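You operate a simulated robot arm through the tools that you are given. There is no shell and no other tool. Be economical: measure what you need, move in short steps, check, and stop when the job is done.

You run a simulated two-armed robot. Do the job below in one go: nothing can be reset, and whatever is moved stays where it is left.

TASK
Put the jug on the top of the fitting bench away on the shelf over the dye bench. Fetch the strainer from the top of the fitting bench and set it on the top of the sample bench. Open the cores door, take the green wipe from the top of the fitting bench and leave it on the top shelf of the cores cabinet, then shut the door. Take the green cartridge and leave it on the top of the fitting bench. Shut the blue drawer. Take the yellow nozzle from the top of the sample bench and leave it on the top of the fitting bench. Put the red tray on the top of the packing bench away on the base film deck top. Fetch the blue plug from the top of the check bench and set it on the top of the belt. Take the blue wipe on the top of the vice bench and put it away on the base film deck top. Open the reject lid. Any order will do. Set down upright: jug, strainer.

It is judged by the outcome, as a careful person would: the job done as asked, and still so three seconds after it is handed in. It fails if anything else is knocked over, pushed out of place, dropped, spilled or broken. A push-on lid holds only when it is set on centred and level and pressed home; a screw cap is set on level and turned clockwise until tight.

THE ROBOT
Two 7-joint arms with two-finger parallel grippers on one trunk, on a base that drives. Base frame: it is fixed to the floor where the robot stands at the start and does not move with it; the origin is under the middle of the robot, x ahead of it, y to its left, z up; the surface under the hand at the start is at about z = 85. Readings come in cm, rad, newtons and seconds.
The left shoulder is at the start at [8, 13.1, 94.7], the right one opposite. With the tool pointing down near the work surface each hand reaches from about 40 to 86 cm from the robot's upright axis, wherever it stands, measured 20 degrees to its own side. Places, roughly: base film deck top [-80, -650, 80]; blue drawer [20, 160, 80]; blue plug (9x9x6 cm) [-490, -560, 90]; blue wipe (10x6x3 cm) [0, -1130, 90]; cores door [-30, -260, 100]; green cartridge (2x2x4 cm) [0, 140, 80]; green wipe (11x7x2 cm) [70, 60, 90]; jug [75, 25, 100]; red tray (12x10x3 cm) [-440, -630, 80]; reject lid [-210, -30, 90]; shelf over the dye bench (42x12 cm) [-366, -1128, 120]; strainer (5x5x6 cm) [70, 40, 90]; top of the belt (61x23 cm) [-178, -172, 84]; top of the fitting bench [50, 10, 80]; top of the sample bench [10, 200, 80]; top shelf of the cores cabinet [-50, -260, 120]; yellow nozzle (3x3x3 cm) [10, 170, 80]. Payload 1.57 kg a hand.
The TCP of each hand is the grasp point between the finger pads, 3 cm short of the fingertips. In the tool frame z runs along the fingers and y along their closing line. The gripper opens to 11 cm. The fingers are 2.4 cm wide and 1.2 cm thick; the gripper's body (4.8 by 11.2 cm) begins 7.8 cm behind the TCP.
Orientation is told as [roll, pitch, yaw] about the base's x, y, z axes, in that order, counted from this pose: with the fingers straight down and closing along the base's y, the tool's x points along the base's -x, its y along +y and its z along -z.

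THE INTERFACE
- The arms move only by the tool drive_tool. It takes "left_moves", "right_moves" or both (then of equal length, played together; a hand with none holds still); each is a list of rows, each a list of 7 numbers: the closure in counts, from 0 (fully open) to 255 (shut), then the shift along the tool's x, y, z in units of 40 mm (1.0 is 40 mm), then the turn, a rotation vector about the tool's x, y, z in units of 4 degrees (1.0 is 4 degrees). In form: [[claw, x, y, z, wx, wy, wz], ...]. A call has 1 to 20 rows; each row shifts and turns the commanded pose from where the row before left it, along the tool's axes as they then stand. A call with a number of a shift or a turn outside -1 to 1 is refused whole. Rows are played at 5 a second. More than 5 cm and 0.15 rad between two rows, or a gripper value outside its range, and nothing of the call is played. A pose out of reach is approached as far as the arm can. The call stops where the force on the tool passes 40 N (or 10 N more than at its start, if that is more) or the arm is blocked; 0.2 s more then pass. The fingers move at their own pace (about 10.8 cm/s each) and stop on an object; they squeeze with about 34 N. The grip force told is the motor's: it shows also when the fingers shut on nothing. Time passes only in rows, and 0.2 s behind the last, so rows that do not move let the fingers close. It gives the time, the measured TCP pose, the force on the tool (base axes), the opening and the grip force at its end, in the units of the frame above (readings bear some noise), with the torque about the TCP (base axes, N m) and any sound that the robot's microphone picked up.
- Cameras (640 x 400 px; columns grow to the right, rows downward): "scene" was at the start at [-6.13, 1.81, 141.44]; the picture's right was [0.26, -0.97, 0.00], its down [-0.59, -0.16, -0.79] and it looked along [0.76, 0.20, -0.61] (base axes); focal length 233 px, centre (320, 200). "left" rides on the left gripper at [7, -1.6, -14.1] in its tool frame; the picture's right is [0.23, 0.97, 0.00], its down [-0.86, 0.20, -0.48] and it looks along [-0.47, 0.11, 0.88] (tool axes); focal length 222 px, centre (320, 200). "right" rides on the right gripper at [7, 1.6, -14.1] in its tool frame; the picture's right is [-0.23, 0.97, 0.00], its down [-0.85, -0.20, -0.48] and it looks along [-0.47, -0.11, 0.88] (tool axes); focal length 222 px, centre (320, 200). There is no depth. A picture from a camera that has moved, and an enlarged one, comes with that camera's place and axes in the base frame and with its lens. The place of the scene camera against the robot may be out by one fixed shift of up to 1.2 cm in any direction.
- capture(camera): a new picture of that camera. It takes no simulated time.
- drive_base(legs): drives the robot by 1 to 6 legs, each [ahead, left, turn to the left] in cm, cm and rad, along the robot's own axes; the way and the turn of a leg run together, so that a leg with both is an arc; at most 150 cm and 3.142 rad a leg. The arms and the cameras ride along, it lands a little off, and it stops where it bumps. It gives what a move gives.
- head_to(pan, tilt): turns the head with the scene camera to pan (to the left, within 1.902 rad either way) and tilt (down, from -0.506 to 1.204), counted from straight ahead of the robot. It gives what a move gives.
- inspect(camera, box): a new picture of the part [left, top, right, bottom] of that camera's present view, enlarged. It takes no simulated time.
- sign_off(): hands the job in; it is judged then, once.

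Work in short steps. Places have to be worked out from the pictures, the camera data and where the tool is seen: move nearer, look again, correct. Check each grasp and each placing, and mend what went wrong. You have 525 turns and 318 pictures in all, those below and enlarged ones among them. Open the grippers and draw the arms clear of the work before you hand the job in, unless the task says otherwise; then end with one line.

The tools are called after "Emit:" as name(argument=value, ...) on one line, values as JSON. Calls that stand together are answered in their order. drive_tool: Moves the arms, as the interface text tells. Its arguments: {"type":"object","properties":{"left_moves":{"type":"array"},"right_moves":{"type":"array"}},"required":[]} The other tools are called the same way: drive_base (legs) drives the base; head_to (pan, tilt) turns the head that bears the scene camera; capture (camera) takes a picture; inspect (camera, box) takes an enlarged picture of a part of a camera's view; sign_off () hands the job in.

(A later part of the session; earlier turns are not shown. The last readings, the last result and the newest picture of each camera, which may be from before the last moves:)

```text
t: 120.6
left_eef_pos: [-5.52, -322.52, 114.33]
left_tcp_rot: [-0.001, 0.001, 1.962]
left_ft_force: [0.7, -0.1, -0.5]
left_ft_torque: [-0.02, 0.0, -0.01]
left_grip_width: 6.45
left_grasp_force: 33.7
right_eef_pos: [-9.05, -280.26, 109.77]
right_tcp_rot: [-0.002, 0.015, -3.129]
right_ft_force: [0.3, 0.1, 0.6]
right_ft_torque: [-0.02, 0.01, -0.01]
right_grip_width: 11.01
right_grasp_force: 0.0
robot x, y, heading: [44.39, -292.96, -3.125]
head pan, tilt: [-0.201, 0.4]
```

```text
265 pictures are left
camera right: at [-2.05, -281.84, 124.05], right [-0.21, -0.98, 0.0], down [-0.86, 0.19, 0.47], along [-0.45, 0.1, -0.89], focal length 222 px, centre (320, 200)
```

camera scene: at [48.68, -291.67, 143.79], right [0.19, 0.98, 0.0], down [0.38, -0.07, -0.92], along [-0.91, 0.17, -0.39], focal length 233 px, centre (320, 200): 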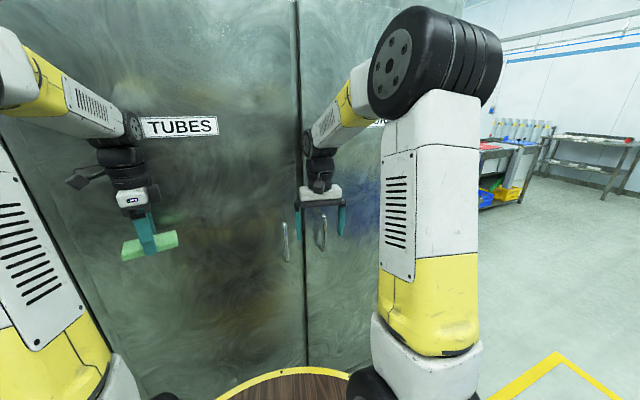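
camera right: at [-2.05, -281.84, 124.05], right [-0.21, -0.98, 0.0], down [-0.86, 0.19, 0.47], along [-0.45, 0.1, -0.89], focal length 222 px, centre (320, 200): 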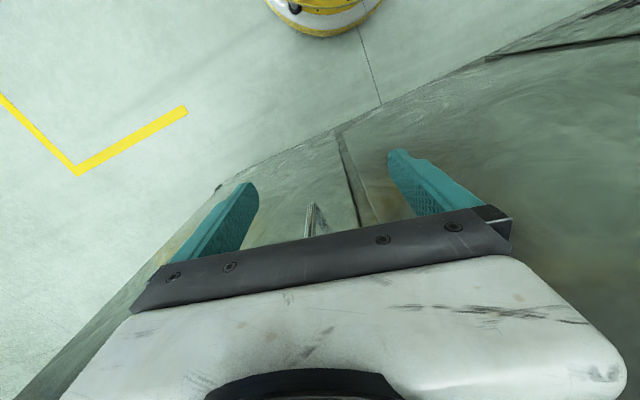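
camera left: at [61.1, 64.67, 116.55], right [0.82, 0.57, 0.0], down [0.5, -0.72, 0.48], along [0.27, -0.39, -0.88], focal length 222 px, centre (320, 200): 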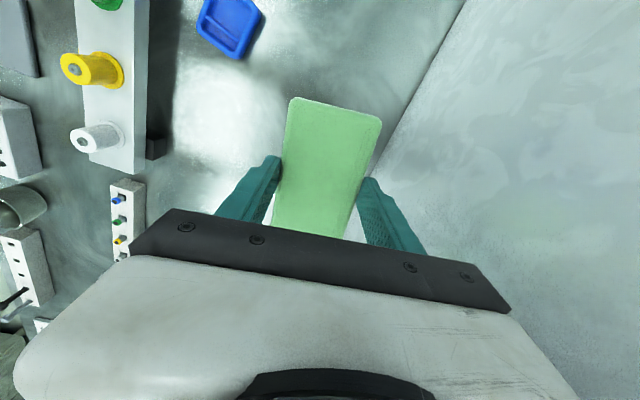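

The CORES handle is a vertical bar just right of the seam. I back up a bit and turn the right gripper to point forward.

Emit:
drive_base(legs=[[-22, 0, 0]])

Emit:
drive_tool(right_moves=[[0, -0.4, 0, 0, 0, -1, 0], [0, -0.4, 0, 0, 0, -1, 0], [0, -0.4, 0, 0, 0, -1, 0], [0, -0.4, 0, 0, 0, -1, 0], [0, -0.4, 0, 0, 0, -1, 0], [0, -0.4, 0, 0, 0, -1, 0], [0, 0, 0, 0, 0, -1, 0], [0, 0, 0, 0, 0, -1, 0], [0, 0, 0, 0, 0, -1, 0], [0, 0, 0, 0, 0, -1, 0], [0, 0, 0, 0, 0, -1, 0], [0, 0, 0, 0, 0, -1, 0], [0, 0, 0, 0, 0, -1, 0], [0, 0, 0, 0, 0, -1, 0], [0, 0, 0, 0, 0, -1, 0], [0, 0, 0, 0, 0, -1, 0], [0, 0, 0, 0, 0, -1, 0], [0, 0, 0, 0, 0, -1, 0], [0, 0, 0, 0, 0, -1, 0], [0, 0, 0, 0, 0, -1, 0]])

Emit:
capture(camera="right")

Emit:
capture(camera="scene")

```text
t: 122.3
left_eef_pos: [16.8, -322.24, 114.41]
left_tcp_rot: [-0.002, -0.001, 1.966]
left_ft_force: [0.4, 0.1, -0.7]
left_ft_torque: [-0.01, 0.01, 0.02]
left_grip_width: 6.45
left_grasp_force: 33.9
right_eef_pos: [13.22, -280.0, 109.8]
right_tcp_rot: [0.001, 0.016, -3.126]
right_ft_force: [1.0, -0.2, -1.1]
right_ft_torque: [-0.01, -0.02, -0.04]
right_grip_width: 11.02
right_grasp_force: 0.1
robot x, y, heading: [66.37, -292.64, -3.12]
head pan, tilt: [-0.201, 0.4]
```

```text
t: 126.5
left_eef_pos: [16.8, -322.33, 114.32]
left_tcp_rot: [0.0, 0.0, 1.964]
left_ft_force: [-0.9, -0.1, -0.5]
left_ft_torque: [0.01, 0.0, 0.0]
left_grip_width: 6.48
left_grasp_force: 34.1
right_eef_pos: [3.87, -278.7, 111.02]
right_tcp_rot: [-0.113, -1.164, -3.07]
right_ft_force: [0.2, 0.1, 0.3]
right_ft_torque: [0.02, 0.02, 0.01]
right_grip_width: 10.99
right_grasp_force: 0.0
right hand out of reach, approached as far as the arm can: row 13, 15, 17
robot x, y, heading: [66.77, -293.1, -3.125]
head pan, tilt: [-0.201, 0.4]
```

```text
264 pictures are left
camera right: at [19.61, -280.8, 110.03], right [-0.12, -0.98, 0.17], down [0.11, 0.15, 0.98], along [-0.99, 0.14, 0.09], focal length 222 px, centre (320, 200)
```

right: 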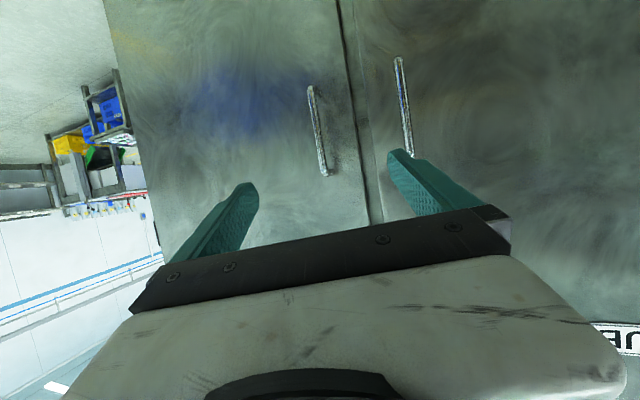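

```text
263 pictures are left
camera scene: at [70.84, -291.32, 143.79], right [0.18, 0.98, 0.0], down [0.38, -0.07, -0.92], along [-0.91, 0.17, -0.39], focal length 233 px, centre (320, 200)
```

scene: 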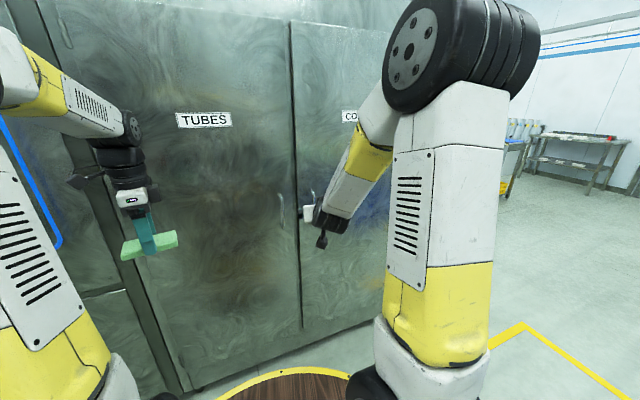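

The handle bar centre is at about y=-275.7, z≈100, on the door plane around x≈-30. I advance along the tool direction, leveling a bit more, and look again.

Emit:
drive_tool(right_moves=[[0, -0.05, -0.05, 0.9, 0, 0, 0], [0, -0.05, -0.05, 0.9, 0, 0, 0], [0, -0.05, -0.05, 0.9, 0, -1, 0], [0, -0.05, -0.05, 0.9, 0, -1, 0], [0, 0, -0.05, 0.9, 0, -1, 0], [0, 0, 0, 0.5, 0, -1, 0]])

Emit:
capture(camera="right")

```text
t: 127.9
left_eef_pos: [16.84, -322.31, 114.47]
left_tcp_rot: [-0.001, 0.0, 1.963]
left_ft_force: [-0.3, 0.2, 0.1]
left_ft_torque: [0.03, 0.02, 0.01]
left_grip_width: 6.47
left_grasp_force: 33.9
right_eef_pos: [-12.02, -276.72, 105.7]
right_tcp_rot: [-0.208, -1.345, -2.973]
right_ft_force: [0.4, -0.5, 0.4]
right_ft_torque: [0.0, 0.0, -0.03]
right_grip_width: 10.99
right_grasp_force: 0.1
right hand out of reach, approached as far as the arm can: row 5, 6
robot x, y, heading: [66.53, -292.73, -3.129]
head pan, tilt: [-0.201, 0.4]
```

```text
262 pictures are left
camera right: at [3.32, -278.77, 101.78], right [-0.08, -0.98, 0.18], down [0.29, 0.15, 0.95], along [-0.95, 0.13, 0.27], focal length 222 px, centre (320, 200)
```

right: 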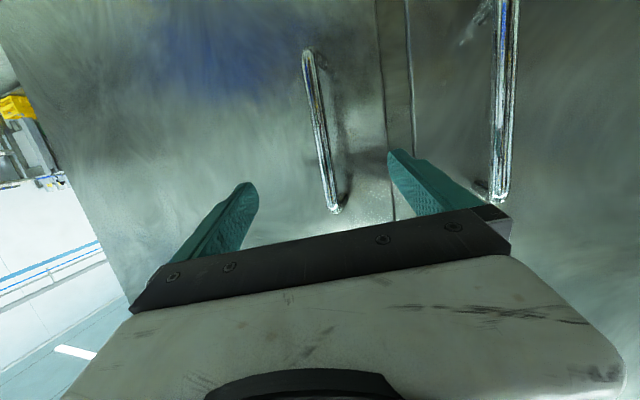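

I estimate the handle at about [-23, -276.9, 92–110]. I drive the base 7 cm forward and recheck.

Emit:
drive_base(legs=[[7, 0, 0]])

Emit:
capture(camera="right")

```text
t: 128.9
left_eef_pos: [11.38, -322.3, 114.4]
left_tcp_rot: [-0.001, 0.0, 1.963]
left_ft_force: [0.5, -0.1, 0.1]
left_ft_torque: [-0.05, -0.03, 0.0]
left_grip_width: 6.45
left_grasp_force: 33.8
right_eef_pos: [-17.04, -277.14, 105.62]
right_tcp_rot: [-0.205, -1.344, -2.965]
right_ft_force: [15.2, 5.8, 3.9]
right_ft_torque: [-0.27, 0.16, 0.8]
right_grip_width: 10.51
right_grasp_force: 0.1
robot x, y, heading: [61.01, -292.9, -3.124]
head pan, tilt: [-0.201, 0.4]
stopped in leg 1: the force on the tool passed its limit at 92 N (the readings are from after the stop); the commanded pose is now the measured one
```

```text
261 pictures are left
camera right: at [-1.68, -279.02, 101.76], right [-0.07, -0.98, 0.18], down [0.28, 0.15, 0.95], along [-0.96, 0.12, 0.27], focal length 222 px, centre (320, 200)
```

right: 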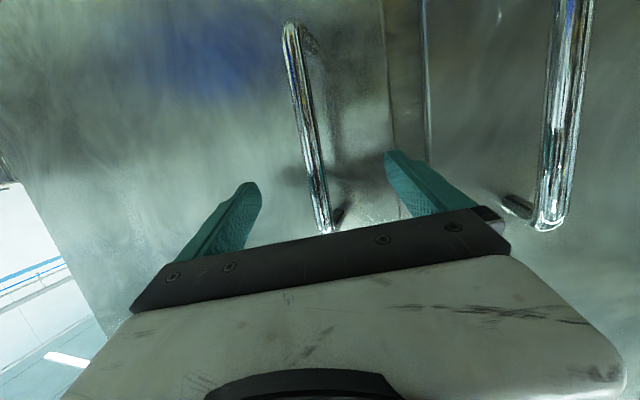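

The fingertips touched the door (face at x≈-20), so the bar is now between the fingers. I back off slightly and close.

Emit:
drive_tool(right_moves=[[0, 0, 0, -0.12, 0, 0, 0], [255, 0, 0, 0, 0, 0, 0], [255, 0, 0, 0, 0, 0, 0], [255, 0, 0, 0, 0, 0, 0], [255, 0, 0, 0, 0, 0, 0]])

Emit:
capture(camera="right")

```text
t: 130.1
left_eef_pos: [11.28, -322.25, 114.36]
left_tcp_rot: [-0.004, 0.0, 1.963]
left_ft_force: [-1.1, 0.1, 0.3]
left_ft_torque: [-0.01, 0.01, -0.01]
left_grip_width: 6.46
left_grasp_force: 34.1
right_eef_pos: [-16.7, -277.12, 105.58]
right_tcp_rot: [-0.201, -1.343, -2.972]
right_ft_force: [0.5, 7.4, 0.0]
right_ft_torque: [-0.79, 0.0, -0.09]
right_grip_width: 1.5
right_grasp_force: 31.0
robot x, y, heading: [60.73, -292.83, -3.126]
head pan, tilt: [-0.201, 0.4]
```

```text
260 pictures are left
camera right: at [-1.33, -279.05, 101.81], right [-0.08, -0.98, 0.18], down [0.28, 0.15, 0.95], along [-0.96, 0.12, 0.26], focal length 222 px, centre (320, 200)
```

right: 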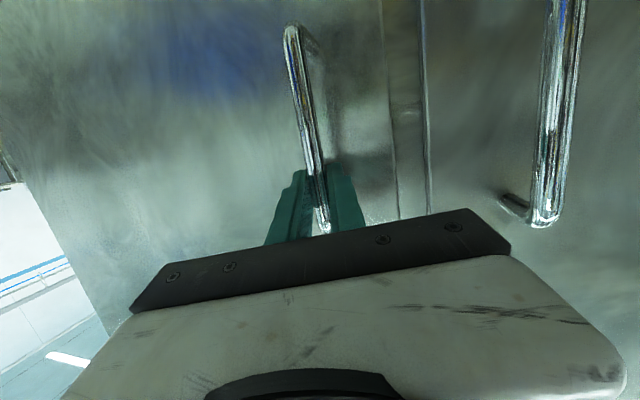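

Bar gripped. I pull the door along its arc about a hinge near [-20, -230], turning the wrist along.

Emit:
drive_tool(right_moves=[[255, 0.166, -0.09, -0.689, -0.834, -0.04, -0.195], [255, 0.166, -0.09, -0.689, -0.834, -0.04, -0.195], [255, 0.166, -0.09, -0.689, -0.834, -0.04, -0.195]])

Emit:
capture(camera="scene")

```text
t: 130.7
left_eef_pos: [11.2, -322.27, 114.39]
left_tcp_rot: [-0.002, 0.002, 1.963]
left_ft_force: [-0.6, -0.5, 0.2]
left_ft_torque: [0.02, -0.02, 0.01]
left_grip_width: 6.43
left_grasp_force: 34.2
right_eef_pos: [-12.66, -275.59, 105.64]
right_tcp_rot: [-0.206, -1.345, -2.896]
right_ft_force: [-1.5, 2.7, -2.7]
right_ft_torque: [-0.71, -0.15, -0.14]
right_grip_width: 1.46
right_grasp_force: 30.2
robot x, y, heading: [61.0, -292.96, -3.128]
head pan, tilt: [-0.201, 0.4]
stopped in row 2 (right hand): the force on the tool passed its limit at 43 N (the readings are from after the stop); the commanded pose is now the measured one
```

```text
259 pictures are left
camera scene: at [65.25, -291.34, 143.79], right [0.19, 0.98, 0.0], down [0.38, -0.07, -0.92], along [-0.9, 0.17, -0.39], focal length 233 px, centre (320, 200)
```

scene: 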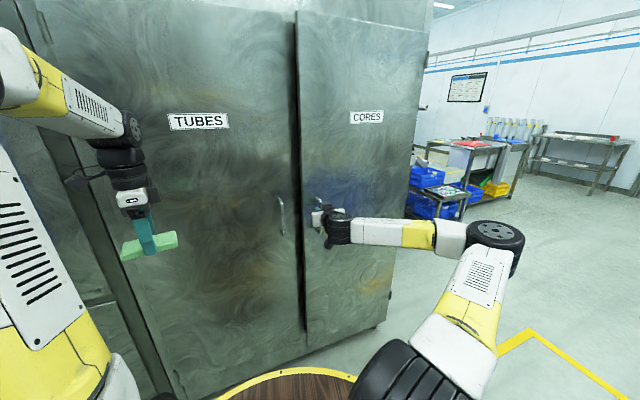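

The door came off its catch (4 cm open). I continue along the arc.

Emit:
drive_tool(right_moves=[[255, 0.166, -0.09, -0.689, -0.834, -0.04, -0.195], [255, 0.166, -0.09, -0.689, -0.834, -0.04, -0.195], [255, 0.166, -0.09, -0.689, -0.834, -0.04, -0.195], [255, 0.166, -0.09, -0.689, -0.834, -0.04, -0.195], [255, 0.166, -0.09, -0.689, -0.834, -0.04, -0.195]])

Emit:
capture(camera="scene")

```text
t: 131.3
left_eef_pos: [10.98, -322.22, 114.23]
left_tcp_rot: [-0.002, 0.001, 1.962]
left_ft_force: [-0.3, 0.0, -0.6]
left_ft_torque: [-0.01, -0.05, -0.01]
left_grip_width: 6.44
left_grasp_force: 34.0
right_eef_pos: [-8.3, -273.39, 105.56]
right_tcp_rot: [-0.232, -1.346, -2.798]
right_ft_force: [-4.3, 4.7, -3.3]
right_ft_torque: [-0.7, -0.34, -0.2]
right_grip_width: 1.46
right_grasp_force: 30.6
robot x, y, heading: [61.0, -292.59, -3.129]
head pan, tilt: [-0.201, 0.4]
stopped in row 2 (right hand): the force on the tool passed its limit at 46 N (the readings are from after the stop); the commanded pose is now the measured one
```

```text
258 pictures are left
camera scene: at [65.21, -291.3, 143.79], right [0.19, 0.98, 0.0], down [0.38, -0.07, -0.92], along [-0.9, 0.17, -0.39], focal length 233 px, centre (320, 200)
```

scene: 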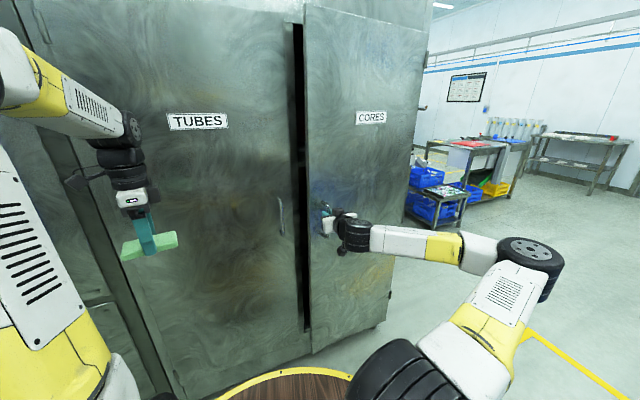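

Opening works, but rather fast; I continue with half-size steps.

Emit:
drive_tool(right_moves=[[255, 0.094, -0.094, -0.38, -0.5, -0.023, -0.117], [255, 0.094, -0.094, -0.38, -0.5, -0.023, -0.117], [255, 0.094, -0.094, -0.38, -0.5, -0.023, -0.117], [255, 0.094, -0.094, -0.38, -0.5, -0.023, -0.117], [255, 0.094, -0.094, -0.38, -0.5, -0.023, -0.117], [255, 0.094, -0.094, -0.38, -0.5, -0.023, -0.117], [255, 0.094, -0.094, -0.38, -0.5, -0.023, -0.117], [255, 0.094, -0.094, -0.38, -0.5, -0.023, -0.117]])

Emit:
capture(camera="scene")

```text
t: 132.2
left_eef_pos: [11.06, -322.08, 114.24]
left_tcp_rot: [-0.001, 0.002, 1.961]
left_ft_force: [-0.4, 0.5, -0.2]
left_ft_torque: [-0.06, -0.04, -0.01]
left_grip_width: 6.45
left_grasp_force: 34.5
right_eef_pos: [-3.81, -270.62, 105.69]
right_tcp_rot: [-0.251, -1.343, -2.681]
right_ft_force: [-3.0, 4.2, -1.6]
right_ft_torque: [-0.7, -0.45, -0.14]
right_grip_width: 1.49
right_grasp_force: 30.6
robot x, y, heading: [61.1, -292.85, -3.134]
head pan, tilt: [-0.201, 0.4]
stopped in row 4 (right hand): the force on the tool passed its limit at 42 N (the readings are from after the stop); the commanded pose is now the measured one
```

```text
257 pictures are left
camera scene: at [65.22, -291.26, 143.79], right [0.19, 0.98, 0.0], down [0.38, -0.07, -0.92], along [-0.9, 0.17, -0.39], focal length 233 px, centre (320, 200)
```

scene: 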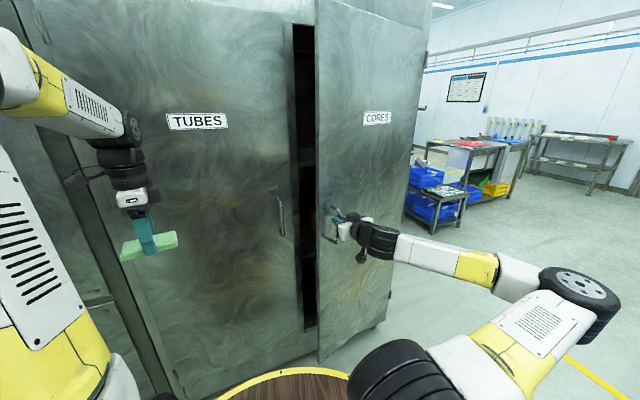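

Emit:
drive_tool(right_moves=[[255, 0.07, -0.101, -0.276, -0.357, -0.016, -0.084], [255, 0.07, -0.101, -0.276, -0.357, -0.016, -0.084], [255, 0.07, -0.101, -0.276, -0.357, -0.016, -0.084], [255, 0.07, -0.101, -0.276, -0.357, -0.016, -0.084], [255, 0.07, -0.101, -0.276, -0.357, -0.016, -0.084], [255, 0.07, -0.101, -0.276, -0.357, -0.016, -0.084], [255, 0.07, -0.101, -0.276, -0.357, -0.016, -0.084], [255, 0.07, -0.101, -0.276, -0.357, -0.016, -0.084], [255, 0.07, -0.101, -0.276, -0.357, -0.016, -0.084], [255, 0.07, -0.101, -0.276, -0.357, -0.016, -0.084]])

```text
t: 133.6
left_eef_pos: [11.12, -321.99, 114.27]
left_tcp_rot: [-0.002, 0.002, 1.96]
left_ft_force: [-0.9, 0.2, 0.0]
left_ft_torque: [0.01, 0.01, -0.01]
left_grip_width: 6.46
left_grasp_force: 34.1
right_eef_pos: [1.89, -265.8, 105.63]
right_tcp_rot: [-0.266, -1.341, -2.52]
right_ft_force: [-3.9, 3.6, -2.4]
right_ft_torque: [-0.7, -0.48, -0.13]
right_grip_width: 1.51
right_grasp_force: 30.5
robot x, y, heading: [60.69, -292.89, -3.121]
head pan, tilt: [-0.201, 0.4]
stopped in row 7 (right hand): the force on the tool passed its limit at 41 N (the readings are from after the stop); the commanded pose is now the measured one
```

Emit:
drive_tool(right_moves=[[255, 0.07, -0.101, -0.276, -0.357, -0.016, -0.084], [255, 0.07, -0.101, -0.276, -0.357, -0.016, -0.084], [255, 0.07, -0.101, -0.276, -0.357, -0.016, -0.084], [255, 0.07, -0.101, -0.276, -0.357, -0.016, -0.084], [255, 0.07, -0.101, -0.276, -0.357, -0.016, -0.084], [255, 0.07, -0.101, -0.276, -0.357, -0.016, -0.084], [255, 0, 0, 0, 0, 0, 0]])

Emit:
drive_tool(right_moves=[[255, 0.07, -0.101, -0.276, -0.357, -0.016, -0.084], [255, 0.07, -0.101, -0.276, -0.357, -0.016, -0.084], [255, 0.07, -0.101, -0.276, -0.357, -0.016, -0.084], [255, 0.07, -0.101, -0.276, -0.357, -0.016, -0.084], [255, 0.07, -0.101, -0.276, -0.357, -0.016, -0.084], [255, 0.07, -0.101, -0.276, -0.357, -0.016, -0.084], [255, 0, 0, 0, 0, 0, 0]])

Emit:
capture(camera="scene")

```text
t: 134.9
left_eef_pos: [10.95, -322.03, 114.31]
left_tcp_rot: [-0.002, 0.002, 1.958]
left_ft_force: [-0.5, 0.0, 0.1]
left_ft_torque: [-0.02, -0.02, -0.03]
left_grip_width: 6.45
left_grasp_force: 33.6
right_eef_pos: [6.09, -261.17, 105.57]
right_tcp_rot: [-0.273, -1.336, -2.39]
right_ft_force: [-6.1, 5.7, -1.4]
right_ft_torque: [-0.61, -0.53, -0.13]
right_grip_width: 1.54
right_grasp_force: 30.8
robot x, y, heading: [60.94, -292.72, -3.13]
head pan, tilt: [-0.201, 0.4]
stopped in row 6 (right hand): the force on the tool passed its limit at 41 N (the readings are from after the stop); the commanded pose is now the measured one
```

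```text
t: 135.9
left_eef_pos: [10.78, -321.86, 114.33]
left_tcp_rot: [-0.001, 0.001, 1.958]
left_ft_force: [0.4, 0.0, -0.3]
left_ft_torque: [0.01, -0.01, -0.03]
left_grip_width: 6.46
left_grasp_force: 34.1
right_eef_pos: [9.07, -257.21, 105.64]
right_tcp_rot: [-0.278, -1.331, -2.295]
right_ft_force: [-8.2, 5.2, -5.9]
right_ft_torque: [-0.63, -0.45, -0.25]
right_grip_width: 1.51
right_grasp_force: 31.0
robot x, y, heading: [60.75, -292.6, -3.124]
head pan, tilt: [-0.201, 0.4]
stopped in row 5 (right hand): the force on the tool passed its limit at 41 N (the readings are from after the stop); the commanded pose is now the measured one
```

```text
256 pictures are left
camera scene: at [65.13, -291.19, 143.79], right [0.19, 0.98, 0.0], down [0.38, -0.07, -0.92], along [-0.9, 0.17, -0.39], focal length 233 px, centre (320, 200)
```

scene: 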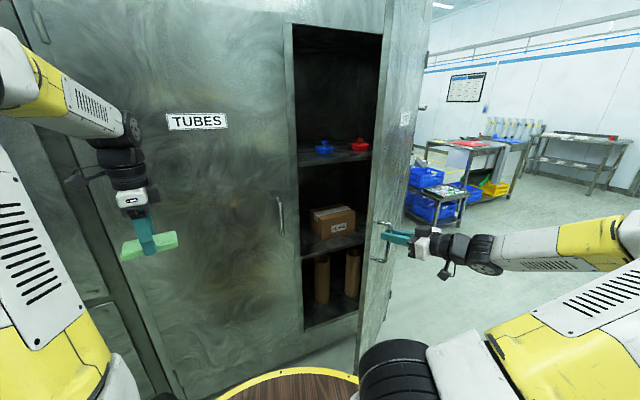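

The interior is visible: the top shelf holds a blue and a red pot with space in front. I open the door further.

Emit:
drive_tool(right_moves=[[255, 0.06, -0.101, -0.24, -0.357, -0.016, -0.084], [255, 0.06, -0.101, -0.24, -0.357, -0.016, -0.084], [255, 0.06, -0.101, -0.24, -0.357, -0.016, -0.084], [255, 0.06, -0.101, -0.24, -0.357, -0.016, -0.084], [255, 0.06, -0.101, -0.24, -0.357, -0.016, -0.084]])

Emit:
drive_tool(right_moves=[[255, 0.06, -0.101, -0.24, -0.357, -0.016, -0.084], [255, 0.06, -0.101, -0.24, -0.357, -0.016, -0.084], [255, 0.06, -0.101, -0.24, -0.357, -0.016, -0.084], [255, 0.06, -0.101, -0.24, -0.357, -0.016, -0.084], [255, 0.06, -0.101, -0.24, -0.357, -0.016, -0.084]])

Emit:
drive_tool(right_moves=[[255, 0.06, -0.101, -0.24, -0.357, -0.016, -0.084], [255, 0.06, -0.101, -0.24, -0.357, -0.016, -0.084], [255, 0.06, -0.101, -0.24, -0.357, -0.016, -0.084], [255, 0.06, -0.101, -0.24, -0.357, -0.016, -0.084], [255, 0.06, -0.101, -0.24, -0.357, -0.016, -0.084]])

Emit:
capture(camera="scene")

```text
t: 137.1
left_eef_pos: [11.0, -321.81, 114.28]
left_tcp_rot: [-0.001, 0.002, 1.96]
left_ft_force: [0.0, 0.5, 0.3]
left_ft_torque: [0.01, -0.01, 0.01]
left_grip_width: 6.42
left_grasp_force: 33.8
right_eef_pos: [11.67, -252.59, 105.77]
right_tcp_rot: [-0.282, -1.327, -2.162]
right_ft_force: [-25.8, 13.5, -14.1]
right_ft_torque: [-0.73, -0.4, -0.32]
right_grip_width: 1.53
right_grasp_force: 31.2
robot x, y, heading: [60.44, -292.91, -3.133]
head pan, tilt: [-0.201, 0.4]
```

```text
t: 138.3
left_eef_pos: [10.78, -321.95, 114.14]
left_tcp_rot: [-0.003, 0.002, 1.959]
left_ft_force: [-0.2, -0.3, -0.1]
left_ft_torque: [0.03, -0.04, 0.02]
left_grip_width: 6.45
left_grasp_force: 33.8
right_eef_pos: [13.85, -247.82, 105.59]
right_tcp_rot: [-0.272, -1.321, -2.041]
right_ft_force: [-33.8, 13.9, -16.7]
right_ft_torque: [-0.7, -0.45, -0.33]
right_grip_width: 1.51
right_grasp_force: 31.6
robot x, y, heading: [60.85, -292.97, -3.13]
head pan, tilt: [-0.201, 0.4]
```

```text
t: 139.5
left_eef_pos: [10.98, -321.97, 114.16]
left_tcp_rot: [-0.001, 0.002, 1.96]
left_ft_force: [-0.2, -0.3, 0.1]
left_ft_torque: [-0.03, 0.0, 0.04]
left_grip_width: 6.44
left_grasp_force: 33.7
right_eef_pos: [15.58, -242.89, 105.75]
right_tcp_rot: [-0.258, -1.318, -1.928]
right_ft_force: [-19.4, 5.5, -27.4]
right_ft_torque: [-0.47, -0.69, -0.26]
right_grip_width: 1.53
right_grasp_force: 31.2
robot x, y, heading: [60.73, -292.56, -3.129]
head pan, tilt: [-0.201, 0.4]
```

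```text
255 pictures are left
camera scene: at [65.05, -291.15, 143.79], right [0.19, 0.98, 0.0], down [0.38, -0.07, -0.92], along [-0.9, 0.17, -0.39], focal length 233 px, centre (320, 200)
```

scene: 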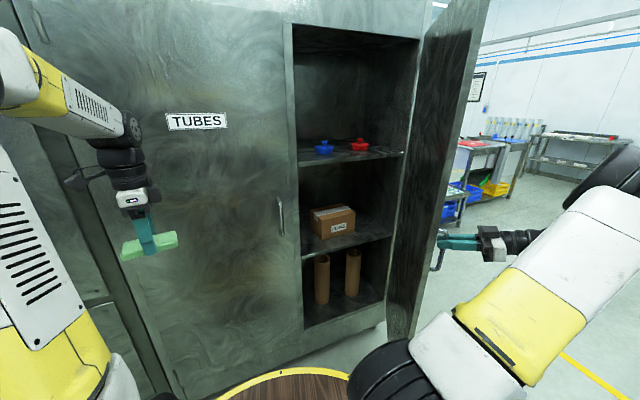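

About 60° open, which is enough. I release the handle and back the right hand away.

Emit:
drive_tool(right_moves=[[120, 0, 0, 0, 0, 0, 0], [60, 0, 0, 0, 0, 0, 0], [60, 0, 0, -0.5, 0, 0, 0], [60, 0, 0, -1, 0, 0, 0], [60, 0, 0, -1, 0, 0, 0], [60, 0, 0, -1, 0, 0, 0]])

Emit:
capture(camera="scene")

```text
t: 140.9
left_eef_pos: [10.88, -321.96, 114.31]
left_tcp_rot: [-0.003, 0.0, 1.959]
left_ft_force: [0.3, 0.5, 0.3]
left_ft_torque: [0.0, 0.0, 0.02]
left_grip_width: 6.46
left_grasp_force: 33.8
right_eef_pos: [23.43, -231.89, 109.28]
right_tcp_rot: [-0.278, -1.323, -1.905]
right_ft_force: [0.3, 0.1, -0.6]
right_ft_torque: [0.0, 0.0, 0.01]
right_grip_width: 8.43
right_grasp_force: 0.1
robot x, y, heading: [60.88, -292.54, -3.13]
head pan, tilt: [-0.201, 0.4]
```

```text
254 pictures are left
camera scene: at [65.18, -291.26, 143.79], right [0.19, 0.98, 0.0], down [0.38, -0.07, -0.92], along [-0.9, 0.17, -0.39], focal length 233 px, centre (320, 200)
```

scene: 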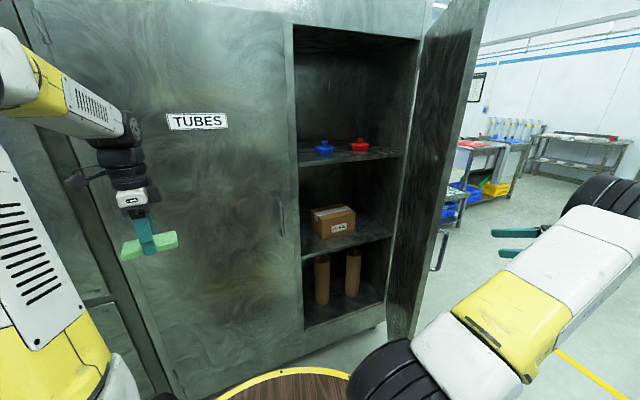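

The door stays put. I pull the right hand a little further out, and raise and turn the left hand (with the wipe) back in line with the robot.

Emit:
drive_tool(left_moves=[[255, 0, 0, -0.9, 0, 0, -1], [255, 0, 0, -0.9, 0, 0, -1], [255, 0, 0, -0.9, 0, 0, -1], [255, 0, 0, -0.8, 0, 0, -1], [255, 0, 0, 0, 0, 0, -1], [255, 0, 0, 0, 0, 0, -1], [255, 0, 0, 0, 0, 0, -1], [255, 0, 0, 0, 0, 0, -1], [255, 0, 0, 0, 0, 0, -1], [255, 0, 0, 0, 0, 0, -1], [255, 0, 0, 0, 0, 0, -1], [255, 0, 0, 0, 0, 0, -1], [255, 0, 0, 0, 0, 0, -1], [255, 0, 0, 0, 0, 0, -1], [255, 0, 0, 0, 0, 0, -1], [255, 0, 0, 0, 0, 0, -1], [255, 0, 0, 0, 0, 0, -0.8]], right_moves=[[60, 0, 0, -1, 0, 0, 0], [60, 0, 0, -1, 0, 0, 0], [60, 0, 0, 0, 0, 0, 0], [60, 0, 0, 0, 0, 0, 0], [60, 0, 0, 0, 0, 0, 0], [60, 0, 0, 0, 0, 0, 0], [60, 0, 0, 0, 0, 0, 0], [60, 0, 0, 0, 0, 0, 0], [60, 0, 0, 0, 0, 0, 0], [60, 0, 0, 0, 0, 0, 0], [60, 0, 0, 0, 0, 0, 0], [60, 0, 0, 0, 0, 0, 0], [60, 0, 0, 0, 0, 0, 0], [60, 0, 0, 0, 0, 0, 0], [60, 0, 0, 0, 0, 0, 0], [60, 0, 0, 0, 0, 0, 0], [60, 0, 0, 0, 0, 0, 0]])

Emit:
drive_tool(left_moves=[[255, 0, -0.9, 0, 0, 0, 0], [255, 0, -0.9, 0, 0, 0, 0], [255, 0, -0.9, 0, 0, 0, 0], [255, 0, -0.9, 0, 0, 0, 0], [255, 0, 0, 0, 0, -1, 0], [255, 0, 0, 0, 0, -1, 0], [255, 0, 0, 0, 0, -1, 0], [255, 0, 0, 0, 0, -1, 0], [255, 0, 0, 0, 0, -1, 0]])

Emit:
drive_base(legs=[[0, 0, -0.553], [14, 10, 0]])

Emit:
head_to(pan=0.0, tilt=0.25)

Emit:
capture(camera="scene")

Emit:
capture(camera="left")

```text
t: 144.5
left_eef_pos: [11.03, -321.94, 128.36]
left_tcp_rot: [0.0, 0.002, 3.135]
left_ft_force: [1.0, -0.1, -0.1]
left_ft_torque: [0.0, 0.03, -0.03]
left_grip_width: 6.46
left_grasp_force: 33.7
right_eef_pos: [27.96, -225.71, 111.12]
right_tcp_rot: [-0.275, -1.322, -1.91]
right_ft_force: [0.3, 0.5, 0.8]
right_ft_torque: [-0.01, 0.0, 0.01]
right_grip_width: 8.42
right_grasp_force: 0.3
robot x, y, heading: [60.82, -292.52, -3.13]
head pan, tilt: [-0.201, 0.4]
```

```text
t: 146.5
left_eef_pos: [10.98, -307.57, 128.31]
left_tcp_rot: [-0.002, -0.348, 3.132]
left_ft_force: [-0.3, 0.2, -0.6]
left_ft_torque: [-0.03, -0.02, -0.02]
left_grip_width: 6.47
left_grasp_force: 33.6
right_eef_pos: [27.96, -225.7, 111.04]
right_tcp_rot: [-0.277, -1.324, -1.906]
right_ft_force: [-0.2, -0.1, -1.0]
right_ft_torque: [0.0, 0.01, 0.0]
right_grip_width: 8.45
right_grasp_force: 0.0
robot x, y, heading: [60.96, -292.4, -3.129]
head pan, tilt: [-0.201, 0.4]
```

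```text
t: 149.5
left_eef_pos: [-6.52, -281.02, 128.24]
left_tcp_rot: [0.0, -0.345, 2.584]
left_ft_force: [0.4, -0.1, -0.6]
left_ft_torque: [-0.03, -0.02, -0.02]
left_grip_width: 6.47
left_grasp_force: 33.6
right_eef_pos: [50.72, -219.82, 111.07]
right_tcp_rot: [-0.279, -1.323, -2.457]
right_ft_force: [0.3, -0.1, 0.0]
right_ft_torque: [0.02, -0.02, 0.02]
right_grip_width: 8.4
right_grasp_force: 0.1
robot x, y, heading: [43.47, -293.8, 2.609]
head pan, tilt: [-0.201, 0.4]
```

```text
t: 150.3
left_eef_pos: [-6.46, -280.83, 128.27]
left_tcp_rot: [0.0, -0.347, 2.583]
left_ft_force: [0.0, 0.3, -0.6]
left_ft_torque: [0.0, -0.03, 0.02]
left_grip_width: 6.49
left_grasp_force: 34.8
right_eef_pos: [50.48, -219.71, 111.1]
right_tcp_rot: [-0.278, -1.323, -2.456]
right_ft_force: [0.7, -0.1, -0.1]
right_ft_torque: [-0.02, -0.01, 0.02]
right_grip_width: 8.41
right_grasp_force: 0.0
robot x, y, heading: [43.64, -294.43, 2.611]
head pan, tilt: [0.0, 0.25]
```

```text
253 pictures are left
camera scene: at [47.14, -296.92, 145.18], right [0.51, 0.86, 0.0], down [0.21, -0.13, -0.97], along [-0.83, 0.5, -0.25], focal length 233 px, centre (320, 200)
```

scene: 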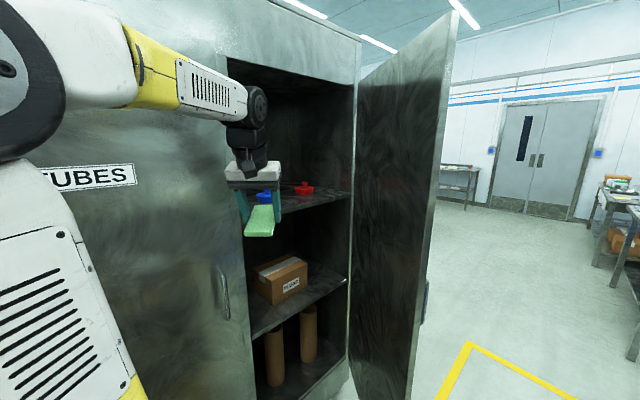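

```text
252 pictures are left
camera left: at [4.04, -285.74, 139.19], right [-0.33, -0.94, -0.08], down [-0.65, 0.17, 0.74], along [-0.68, 0.3, -0.67], focal length 222 px, centre (320, 200)
```

left: 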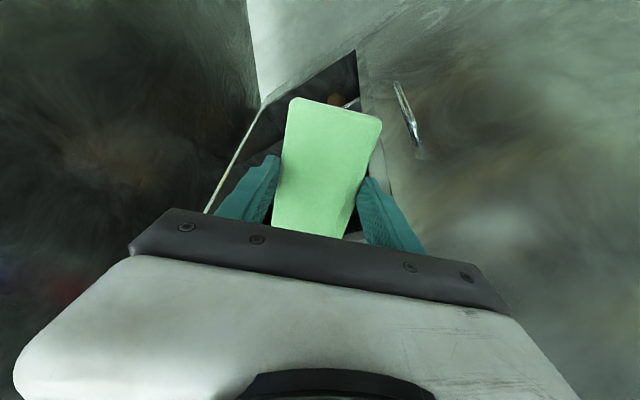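

The left wrist fits under the opening's top, but the door needs to stand wider so arm and body stay clear. I back off, face the cabinet squarely, and bring the right hand around to push the door from inside.

Emit:
drive_base(legs=[[-25, 0, 0], [0, 0, 0.53]])

Emit:
capture(camera="right")

```text
t: 153.6
left_eef_pos: [15.29, -320.79, 128.27]
left_tcp_rot: [0.0, -0.348, 3.111]
left_ft_force: [0.4, -0.2, -0.1]
left_ft_torque: [0.0, -0.02, -0.02]
left_grip_width: 6.46
left_grasp_force: 33.8
right_eef_pos: [33.77, -239.33, 111.19]
right_tcp_rot: [-0.278, -1.324, -1.927]
right_ft_force: [0.5, 0.4, -0.2]
right_ft_torque: [0.03, -0.02, -0.01]
right_grip_width: 8.45
right_grasp_force: 0.0
robot x, y, heading: [65.23, -306.91, 3.129]
head pan, tilt: [0.0, 0.25]
```

```text
251 pictures are left
camera right: at [43.99, -227.63, 107.54], right [0.77, -0.62, 0.15], down [0.04, 0.29, 0.96], along [-0.64, -0.73, 0.25], focal length 222 px, centre (320, 200)
```

right: 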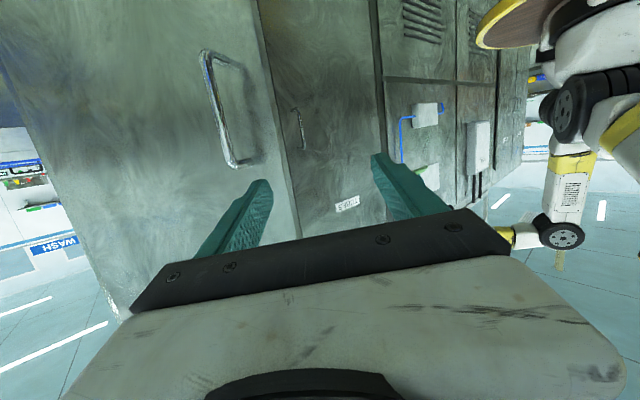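

Emit:
drive_tool(right_moves=[[60, 0, 0, 0, 0, 1, 0], [60, 0, 0, 0, 0, 1, 0], [60, 0, 0, 0, 0, 1, 0], [60, 0, 0, 0, 0, 1, 0], [60, 0, 0, 0, 0, 1, 0], [60, 0, 0, 0, 0, 1, 0], [60, 0, 0, 0, 0, 1, 0], [60, 0, 0, 0, 0, 1, 0], [60, 0, 0, 0, 0, 1, 0], [60, 0, 0, 0, 0, 1, 0], [60, 0, 0, 0, 0, 1, 0], [60, 0, 0, 0, 0, 1, 0], [60, 0, 0, 0, 0, 1, 0], [60, 0, 0, 0, 0, 1, 0], [60, 0, 0, 0, 0, 1, 0], [60, 0, 0, 0, 0, 1, 0], [60, 0, 0, 0, 0, 1, 0], [60, 0, 0, 0, 0, 1, 0], [60, 0, 0, 0, 0, 0.8, 0]])

```text
t: 157.6
left_eef_pos: [15.31, -320.81, 128.36]
left_tcp_rot: [0.001, -0.347, 3.112]
left_ft_force: [0.4, -1.2, 0.5]
left_ft_torque: [-0.04, -0.01, 0.0]
left_grip_width: 6.43
left_grasp_force: 33.7
right_eef_pos: [33.79, -239.26, 111.11]
right_tcp_rot: [-0.067, -0.018, -2.197]
right_ft_force: [0.3, 0.5, -0.3]
right_ft_torque: [-0.02, 0.01, -0.03]
right_grip_width: 8.42
right_grasp_force: 0.0
robot x, y, heading: [65.19, -307.02, 3.13]
head pan, tilt: [0.0, 0.25]
```

Emit:
drive_tool(right_moves=[[60, -0.5, 0.1, 0, 0.77, 0.63, 0], [60, -0.9, 0.165, 0, 0, 0, 0], [60, -0.9, 0.165, 0, 0, 0, 0], [60, -0.9, 0.165, 0, 0, 0, 0], [60, -0.9, 0.165, 0, 0, 0, 0], [60, -0.9, 0.165, 0, 0, 0, 0], [60, -0.9, 0.165, 0, 0, 0, 0], [60, -0.9, 0.165, 0, 0, 0, 0], [60, -0.9, 0.165, 0, 0, 0, 0], [60, -0.9, 0.165, 0, 0, 0, 0], [60, -0.9, 0.165, 0, 0, 0, 0], [60, -0.9, 0.165, 0, 0, 0, 0], [60, -0.9, 0.165, 0, 0, 0, 0], [60, -0.9, 0.165, 0, 0, 0, 0]])

Emit:
drive_tool(right_moves=[[60, 0, 0, 0, 0, 0, 1], [60, 0, 0, 0, 0, 0, 1], [60, 0, 0, 0, 0, 0, 1], [60, 0, 0, 0, 0, 0, 1], [60, 0, 0, 0, 0, 0, 1], [60, 0, 0, 0, 0, 0, 1], [60, 0, 0, 0, 0, 0, 1], [60, 0, 0, 0, 0, 0, 1], [60, 0, 0, 0, 0, 0, 1], [60, 0, 0, 0, 0, 0, 1], [60, 0, 0, 0, 0, 0, 1], [255, 0, 0, 0, 0, 0, 1], [255, 0, 0, 0, 0, 0, 1], [255, 0, 0, 0, 0, 0, 0.7]])

Emit:
capture(camera="scene")

```text
t: 160.6
left_eef_pos: [15.31, -320.8, 128.35]
left_tcp_rot: [0.0, -0.348, 3.112]
left_ft_force: [1.1, -0.5, -0.6]
left_ft_torque: [-0.05, 0.01, -0.01]
left_grip_width: 6.44
left_grasp_force: 34.5
right_eef_pos: [12.39, -284.04, 109.01]
right_tcp_rot: [-0.121, 0.024, -2.2]
right_ft_force: [0.0, 0.1, -0.3]
right_ft_torque: [-0.01, 0.02, -0.02]
right_grip_width: 8.44
right_grasp_force: 0.0
robot x, y, heading: [65.4, -307.13, 3.135]
head pan, tilt: [0.0, 0.25]
```

```text
t: 163.6
left_eef_pos: [15.29, -320.97, 128.26]
left_tcp_rot: [0.0, -0.346, 3.113]
left_ft_force: [-0.2, 1.4, 0.1]
left_ft_torque: [-0.05, -0.01, 0.01]
left_grip_width: 6.46
left_grasp_force: 33.2
right_eef_pos: [12.16, -283.82, 108.94]
right_tcp_rot: [-0.089, -0.085, 3.132]
right_ft_force: [0.0, 0.4, 0.4]
right_ft_torque: [0.04, 0.01, -0.01]
right_grip_width: 0.0
right_grasp_force: 20.8
robot x, y, heading: [65.21, -306.93, 3.134]
head pan, tilt: [0.0, 0.25]
```

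```text
250 pictures are left
camera scene: at [69.37, -307.45, 145.19], right [0.01, 1.0, 0.0], down [0.25, 0.0, -0.97], along [-0.97, 0.01, -0.25], focal length 233 px, centre (320, 200)
```

scene: 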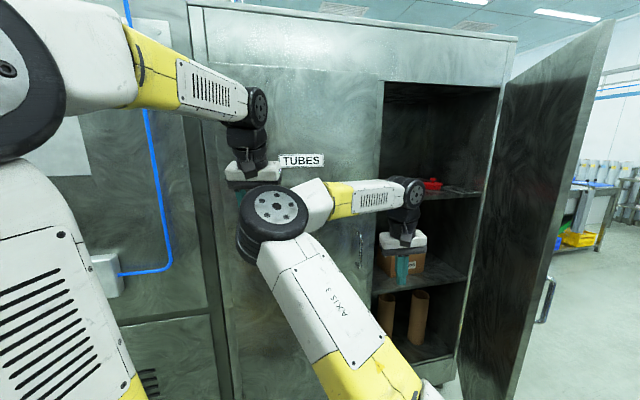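

The right hand is now inside the door's swing. I strafe right so that it pushes the door wider.

Emit:
drive_tool(right_moves=[[255, 0, 0, 0, -0.65, 0.6, 0], [255, 0, 0, 0, -0.62, 0.62, 0]])

Emit:
drive_base(legs=[[0, -48, 0]])

Emit:
head_to(pan=-0.25, tilt=0.3)

Emit:
capture(camera="scene")

```text
t: 164.2
left_eef_pos: [15.29, -320.94, 128.27]
left_tcp_rot: [-0.001, -0.348, 3.112]
left_ft_force: [0.0, -0.3, 0.0]
left_ft_torque: [0.02, 0.02, 0.01]
left_grip_width: 6.45
left_grasp_force: 33.8
right_eef_pos: [12.3, -284.01, 109.03]
right_tcp_rot: [-0.002, 0.001, 3.128]
right_ft_force: [-0.1, -0.7, -0.4]
right_ft_torque: [0.01, 0.0, 0.02]
right_grip_width: 0.0
right_grasp_force: 21.6
robot x, y, heading: [65.32, -306.98, 3.135]
head pan, tilt: [0.0, 0.25]
```

```text
t: 167.0
left_eef_pos: [15.62, -272.85, 128.31]
left_tcp_rot: [0.0, -0.349, 3.114]
left_ft_force: [0.0, -0.2, 0.6]
left_ft_torque: [0.02, -0.01, -0.01]
left_grip_width: 6.45
left_grasp_force: 33.6
right_eef_pos: [12.56, -235.95, 108.87]
right_tcp_rot: [-0.002, 0.001, 3.132]
right_ft_force: [0.0, 0.0, -0.5]
right_ft_torque: [-0.03, 0.02, 0.0]
right_grip_width: 0.01
right_grasp_force: 21.2
robot x, y, heading: [65.53, -259.11, 3.134]
head pan, tilt: [0.0, 0.25]
```

```text
t: 167.8
left_eef_pos: [15.64, -272.97, 128.36]
left_tcp_rot: [-0.001, -0.346, 3.115]
left_ft_force: [-0.4, -0.3, 0.5]
left_ft_torque: [-0.02, 0.0, 0.0]
left_grip_width: 6.45
left_grasp_force: 34.0
right_eef_pos: [12.53, -236.05, 108.95]
right_tcp_rot: [-0.001, 0.001, 3.132]
right_ft_force: [-0.1, -0.1, -0.2]
right_ft_torque: [-0.03, 0.02, 0.01]
right_grip_width: 0.01
right_grasp_force: 21.1
robot x, y, heading: [65.89, -258.97, 3.138]
head pan, tilt: [-0.25, 0.3]
```

```text
249 pictures are left
camera scene: at [70.04, -257.06, 144.71], right [0.25, 0.97, 0.0], down [0.29, -0.07, -0.96], along [-0.92, 0.24, -0.3], focal length 233 px, centre (320, 200)
```

scene: 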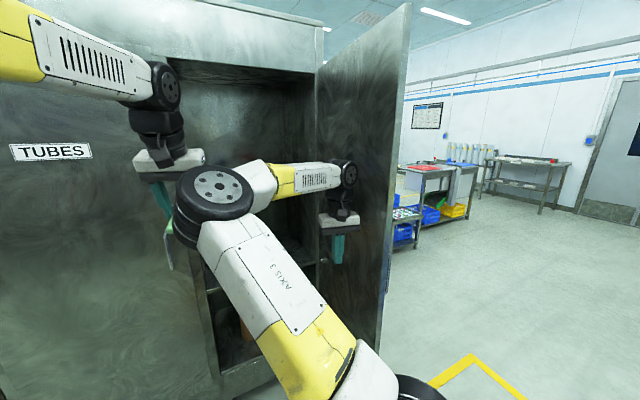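

No contact yet; I keep strafing right.

Emit:
drive_base(legs=[[0, -22, 0]])

Emit:
capture(camera="scene")

```text
t: 169.5
left_eef_pos: [15.77, -251.03, 128.4]
left_tcp_rot: [0.001, -0.347, 3.114]
left_ft_force: [0.0, -1.0, 0.1]
left_ft_torque: [0.04, 0.01, -0.02]
left_grip_width: 6.43
left_grasp_force: 34.0
right_eef_pos: [12.76, -214.01, 108.96]
right_tcp_rot: [0.0, 0.0, 3.131]
right_ft_force: [0.4, -0.1, -0.6]
right_ft_torque: [0.03, 0.01, -0.02]
right_grip_width: 0.01
right_grasp_force: 21.3
robot x, y, heading: [66.03, -236.97, 3.133]
head pan, tilt: [-0.25, 0.3]
```

```text
248 pictures are left
camera scene: at [70.19, -235.17, 144.71], right [0.25, 0.97, 0.0], down [0.29, -0.08, -0.96], along [-0.92, 0.24, -0.3], focal length 233 px, centre (320, 200)
```

scene: 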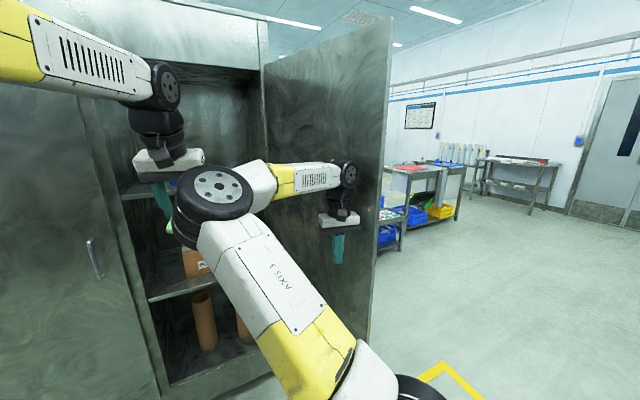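

The door stands wide open now, past 90°. I draw the right hand in a bit, lower it, and move in front of the shelf.

Emit:
drive_tool(right_moves=[[255, 0.5, 0.4, 0.3, 0, 0, 0], [255, 0.5, 0.4, 0.3, 0, 0, 0], [255, 0.5, 0.4, 0.4, 0, 0, 0], [255, 0.5, 0.4, 0.5, 0, 0, 0], [255, 0.3, 0.4, 0.5, 0, 0, 0]])

Emit:
drive_base(legs=[[0, 8, 0], [18, 0, 0]])

Emit:
head_to(pan=0.1, tilt=0.25)

Emit:
capture(camera="scene")

Emit:
capture(camera="left")

```text
t: 170.7
left_eef_pos: [15.71, -250.9, 128.34]
left_tcp_rot: [0.001, -0.348, 3.112]
left_ft_force: [-0.8, 0.2, -0.1]
left_ft_torque: [-0.02, 0.04, -0.01]
left_grip_width: 6.43
left_grasp_force: 34.1
right_eef_pos: [21.95, -221.98, 100.89]
right_tcp_rot: [0.0, 0.001, 3.131]
right_ft_force: [-0.1, -0.7, -0.4]
right_ft_torque: [0.02, 0.0, 0.02]
right_grip_width: 0.0
right_grasp_force: 21.5
robot x, y, heading: [65.83, -237.23, 3.131]
head pan, tilt: [-0.25, 0.3]
```

```text
t: 172.8
left_eef_pos: [-2.23, -258.87, 128.31]
left_tcp_rot: [0.0, -0.347, 3.114]
left_ft_force: [-0.4, -0.4, -0.1]
left_ft_torque: [-0.02, 0.0, -0.02]
left_grip_width: 6.45
left_grasp_force: 33.7
right_eef_pos: [3.8, -230.02, 101.06]
right_tcp_rot: [-0.002, 0.0, 3.131]
right_ft_force: [-0.1, 0.5, 0.1]
right_ft_torque: [0.01, 0.02, 0.02]
right_grip_width: 0.02
right_grasp_force: 21.1
robot x, y, heading: [47.58, -245.19, 3.135]
head pan, tilt: [-0.25, 0.3]
```

```text
t: 173.7
left_eef_pos: [-2.2, -258.86, 128.36]
left_tcp_rot: [0.0, -0.347, 3.114]
left_ft_force: [-0.1, -0.1, -0.6]
left_ft_torque: [0.01, 0.02, -0.01]
left_grip_width: 6.44
left_grasp_force: 33.6
right_eef_pos: [3.74, -230.12, 101.06]
right_tcp_rot: [-0.001, 0.0, 3.132]
right_ft_force: [0.2, -0.3, -0.5]
right_ft_torque: [-0.03, -0.03, 0.02]
right_grip_width: 0.01
right_grasp_force: 21.3
robot x, y, heading: [48.1, -244.7, 3.134]
head pan, tilt: [0.099, 0.25]
```

```text
247 pictures are left
camera scene: at [51.88, -246.24, 145.18], right [-0.09, 1.0, 0.0], down [0.25, 0.02, -0.97], along [-0.96, -0.09, -0.25], focal length 233 px, centre (320, 200)
```

scene: 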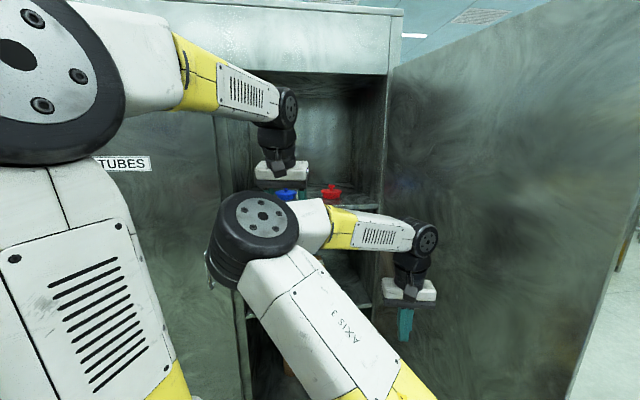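

```text
246 pictures are left
camera left: at [9.18, -257.71, 139.19], right [0.19, -0.98, -0.08], down [-0.65, -0.18, 0.74], along [-0.74, -0.09, -0.67], focal length 222 px, centre (320, 200)
```

left: 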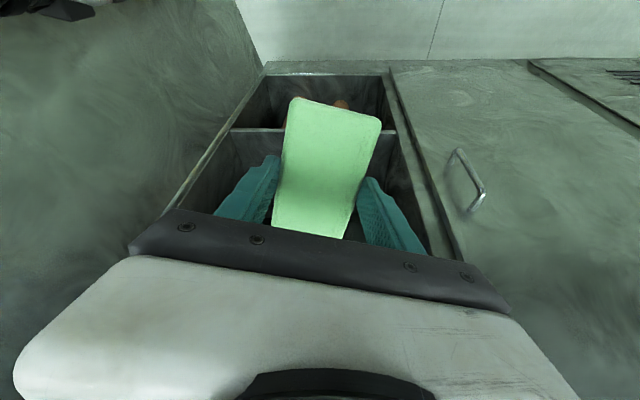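

Good alignment. I drive in 17 cm, pulling the right hand back a bit first.

Emit:
drive_tool(right_moves=[[255, 0.8, 0, 0, 0, 0, 0], [255, 0.7, 0, 0, 0, 0, 0]])

Emit:
drive_base(legs=[[17, 0, 0]])

Emit:
capture(camera="left")

Emit:
capture(camera="scene")

```text
t: 174.3
left_eef_pos: [-2.24, -258.92, 128.39]
left_tcp_rot: [0.0, -0.348, 3.116]
left_ft_force: [-0.7, 0.2, -0.7]
left_ft_torque: [0.03, -0.01, 0.0]
left_grip_width: 6.47
left_grasp_force: 33.7
right_eef_pos: [9.91, -229.97, 100.94]
right_tcp_rot: [-0.002, 0.003, 3.13]
right_ft_force: [-0.9, -0.8, 0.4]
right_ft_torque: [-0.02, -0.01, 0.01]
right_grip_width: 0.01
right_grasp_force: 21.3
robot x, y, heading: [47.94, -244.73, 3.136]
head pan, tilt: [0.099, 0.25]
```

```text
t: 175.8
left_eef_pos: [-19.52, -258.8, 128.3]
left_tcp_rot: [-0.001, -0.347, 3.115]
left_ft_force: [0.9, 0.1, 0.1]
left_ft_torque: [0.04, 0.03, -0.03]
left_grip_width: 6.44
left_grasp_force: 33.8
right_eef_pos: [-7.42, -230.07, 100.93]
right_tcp_rot: [0.0, 0.001, 3.131]
right_ft_force: [0.0, 0.8, 0.3]
right_ft_torque: [-0.01, 0.02, -0.01]
right_grip_width: 0.01
right_grasp_force: 22.0
robot x, y, heading: [30.33, -244.88, 3.136]
head pan, tilt: [0.099, 0.25]
```

```text
245 pictures are left
camera left: at [-8.09, -257.62, 139.19], right [0.19, -0.98, -0.08], down [-0.65, -0.18, 0.74], along [-0.74, -0.09, -0.67], focal length 222 px, centre (320, 200)
```

left: 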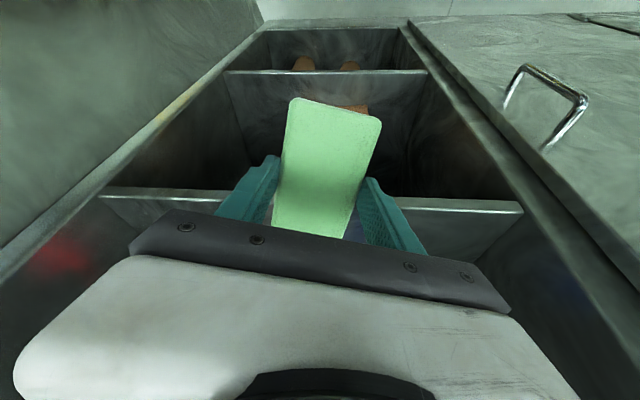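

```text
244 pictures are left
camera scene: at [34.6, -246.14, 145.18], right [-0.09, 1.0, 0.0], down [0.25, 0.02, -0.97], along [-0.96, -0.09, -0.25], focal length 233 px, centre (320, 200)
```

scene: 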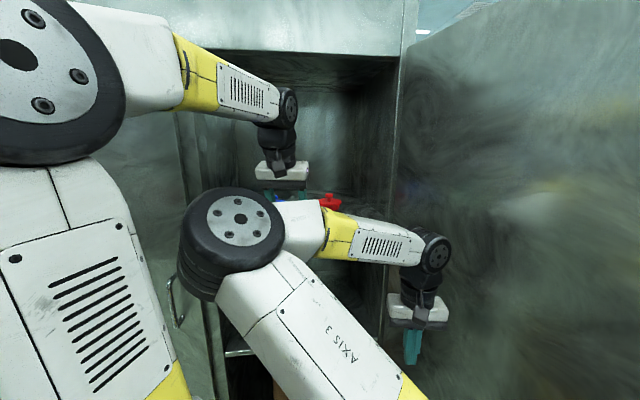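

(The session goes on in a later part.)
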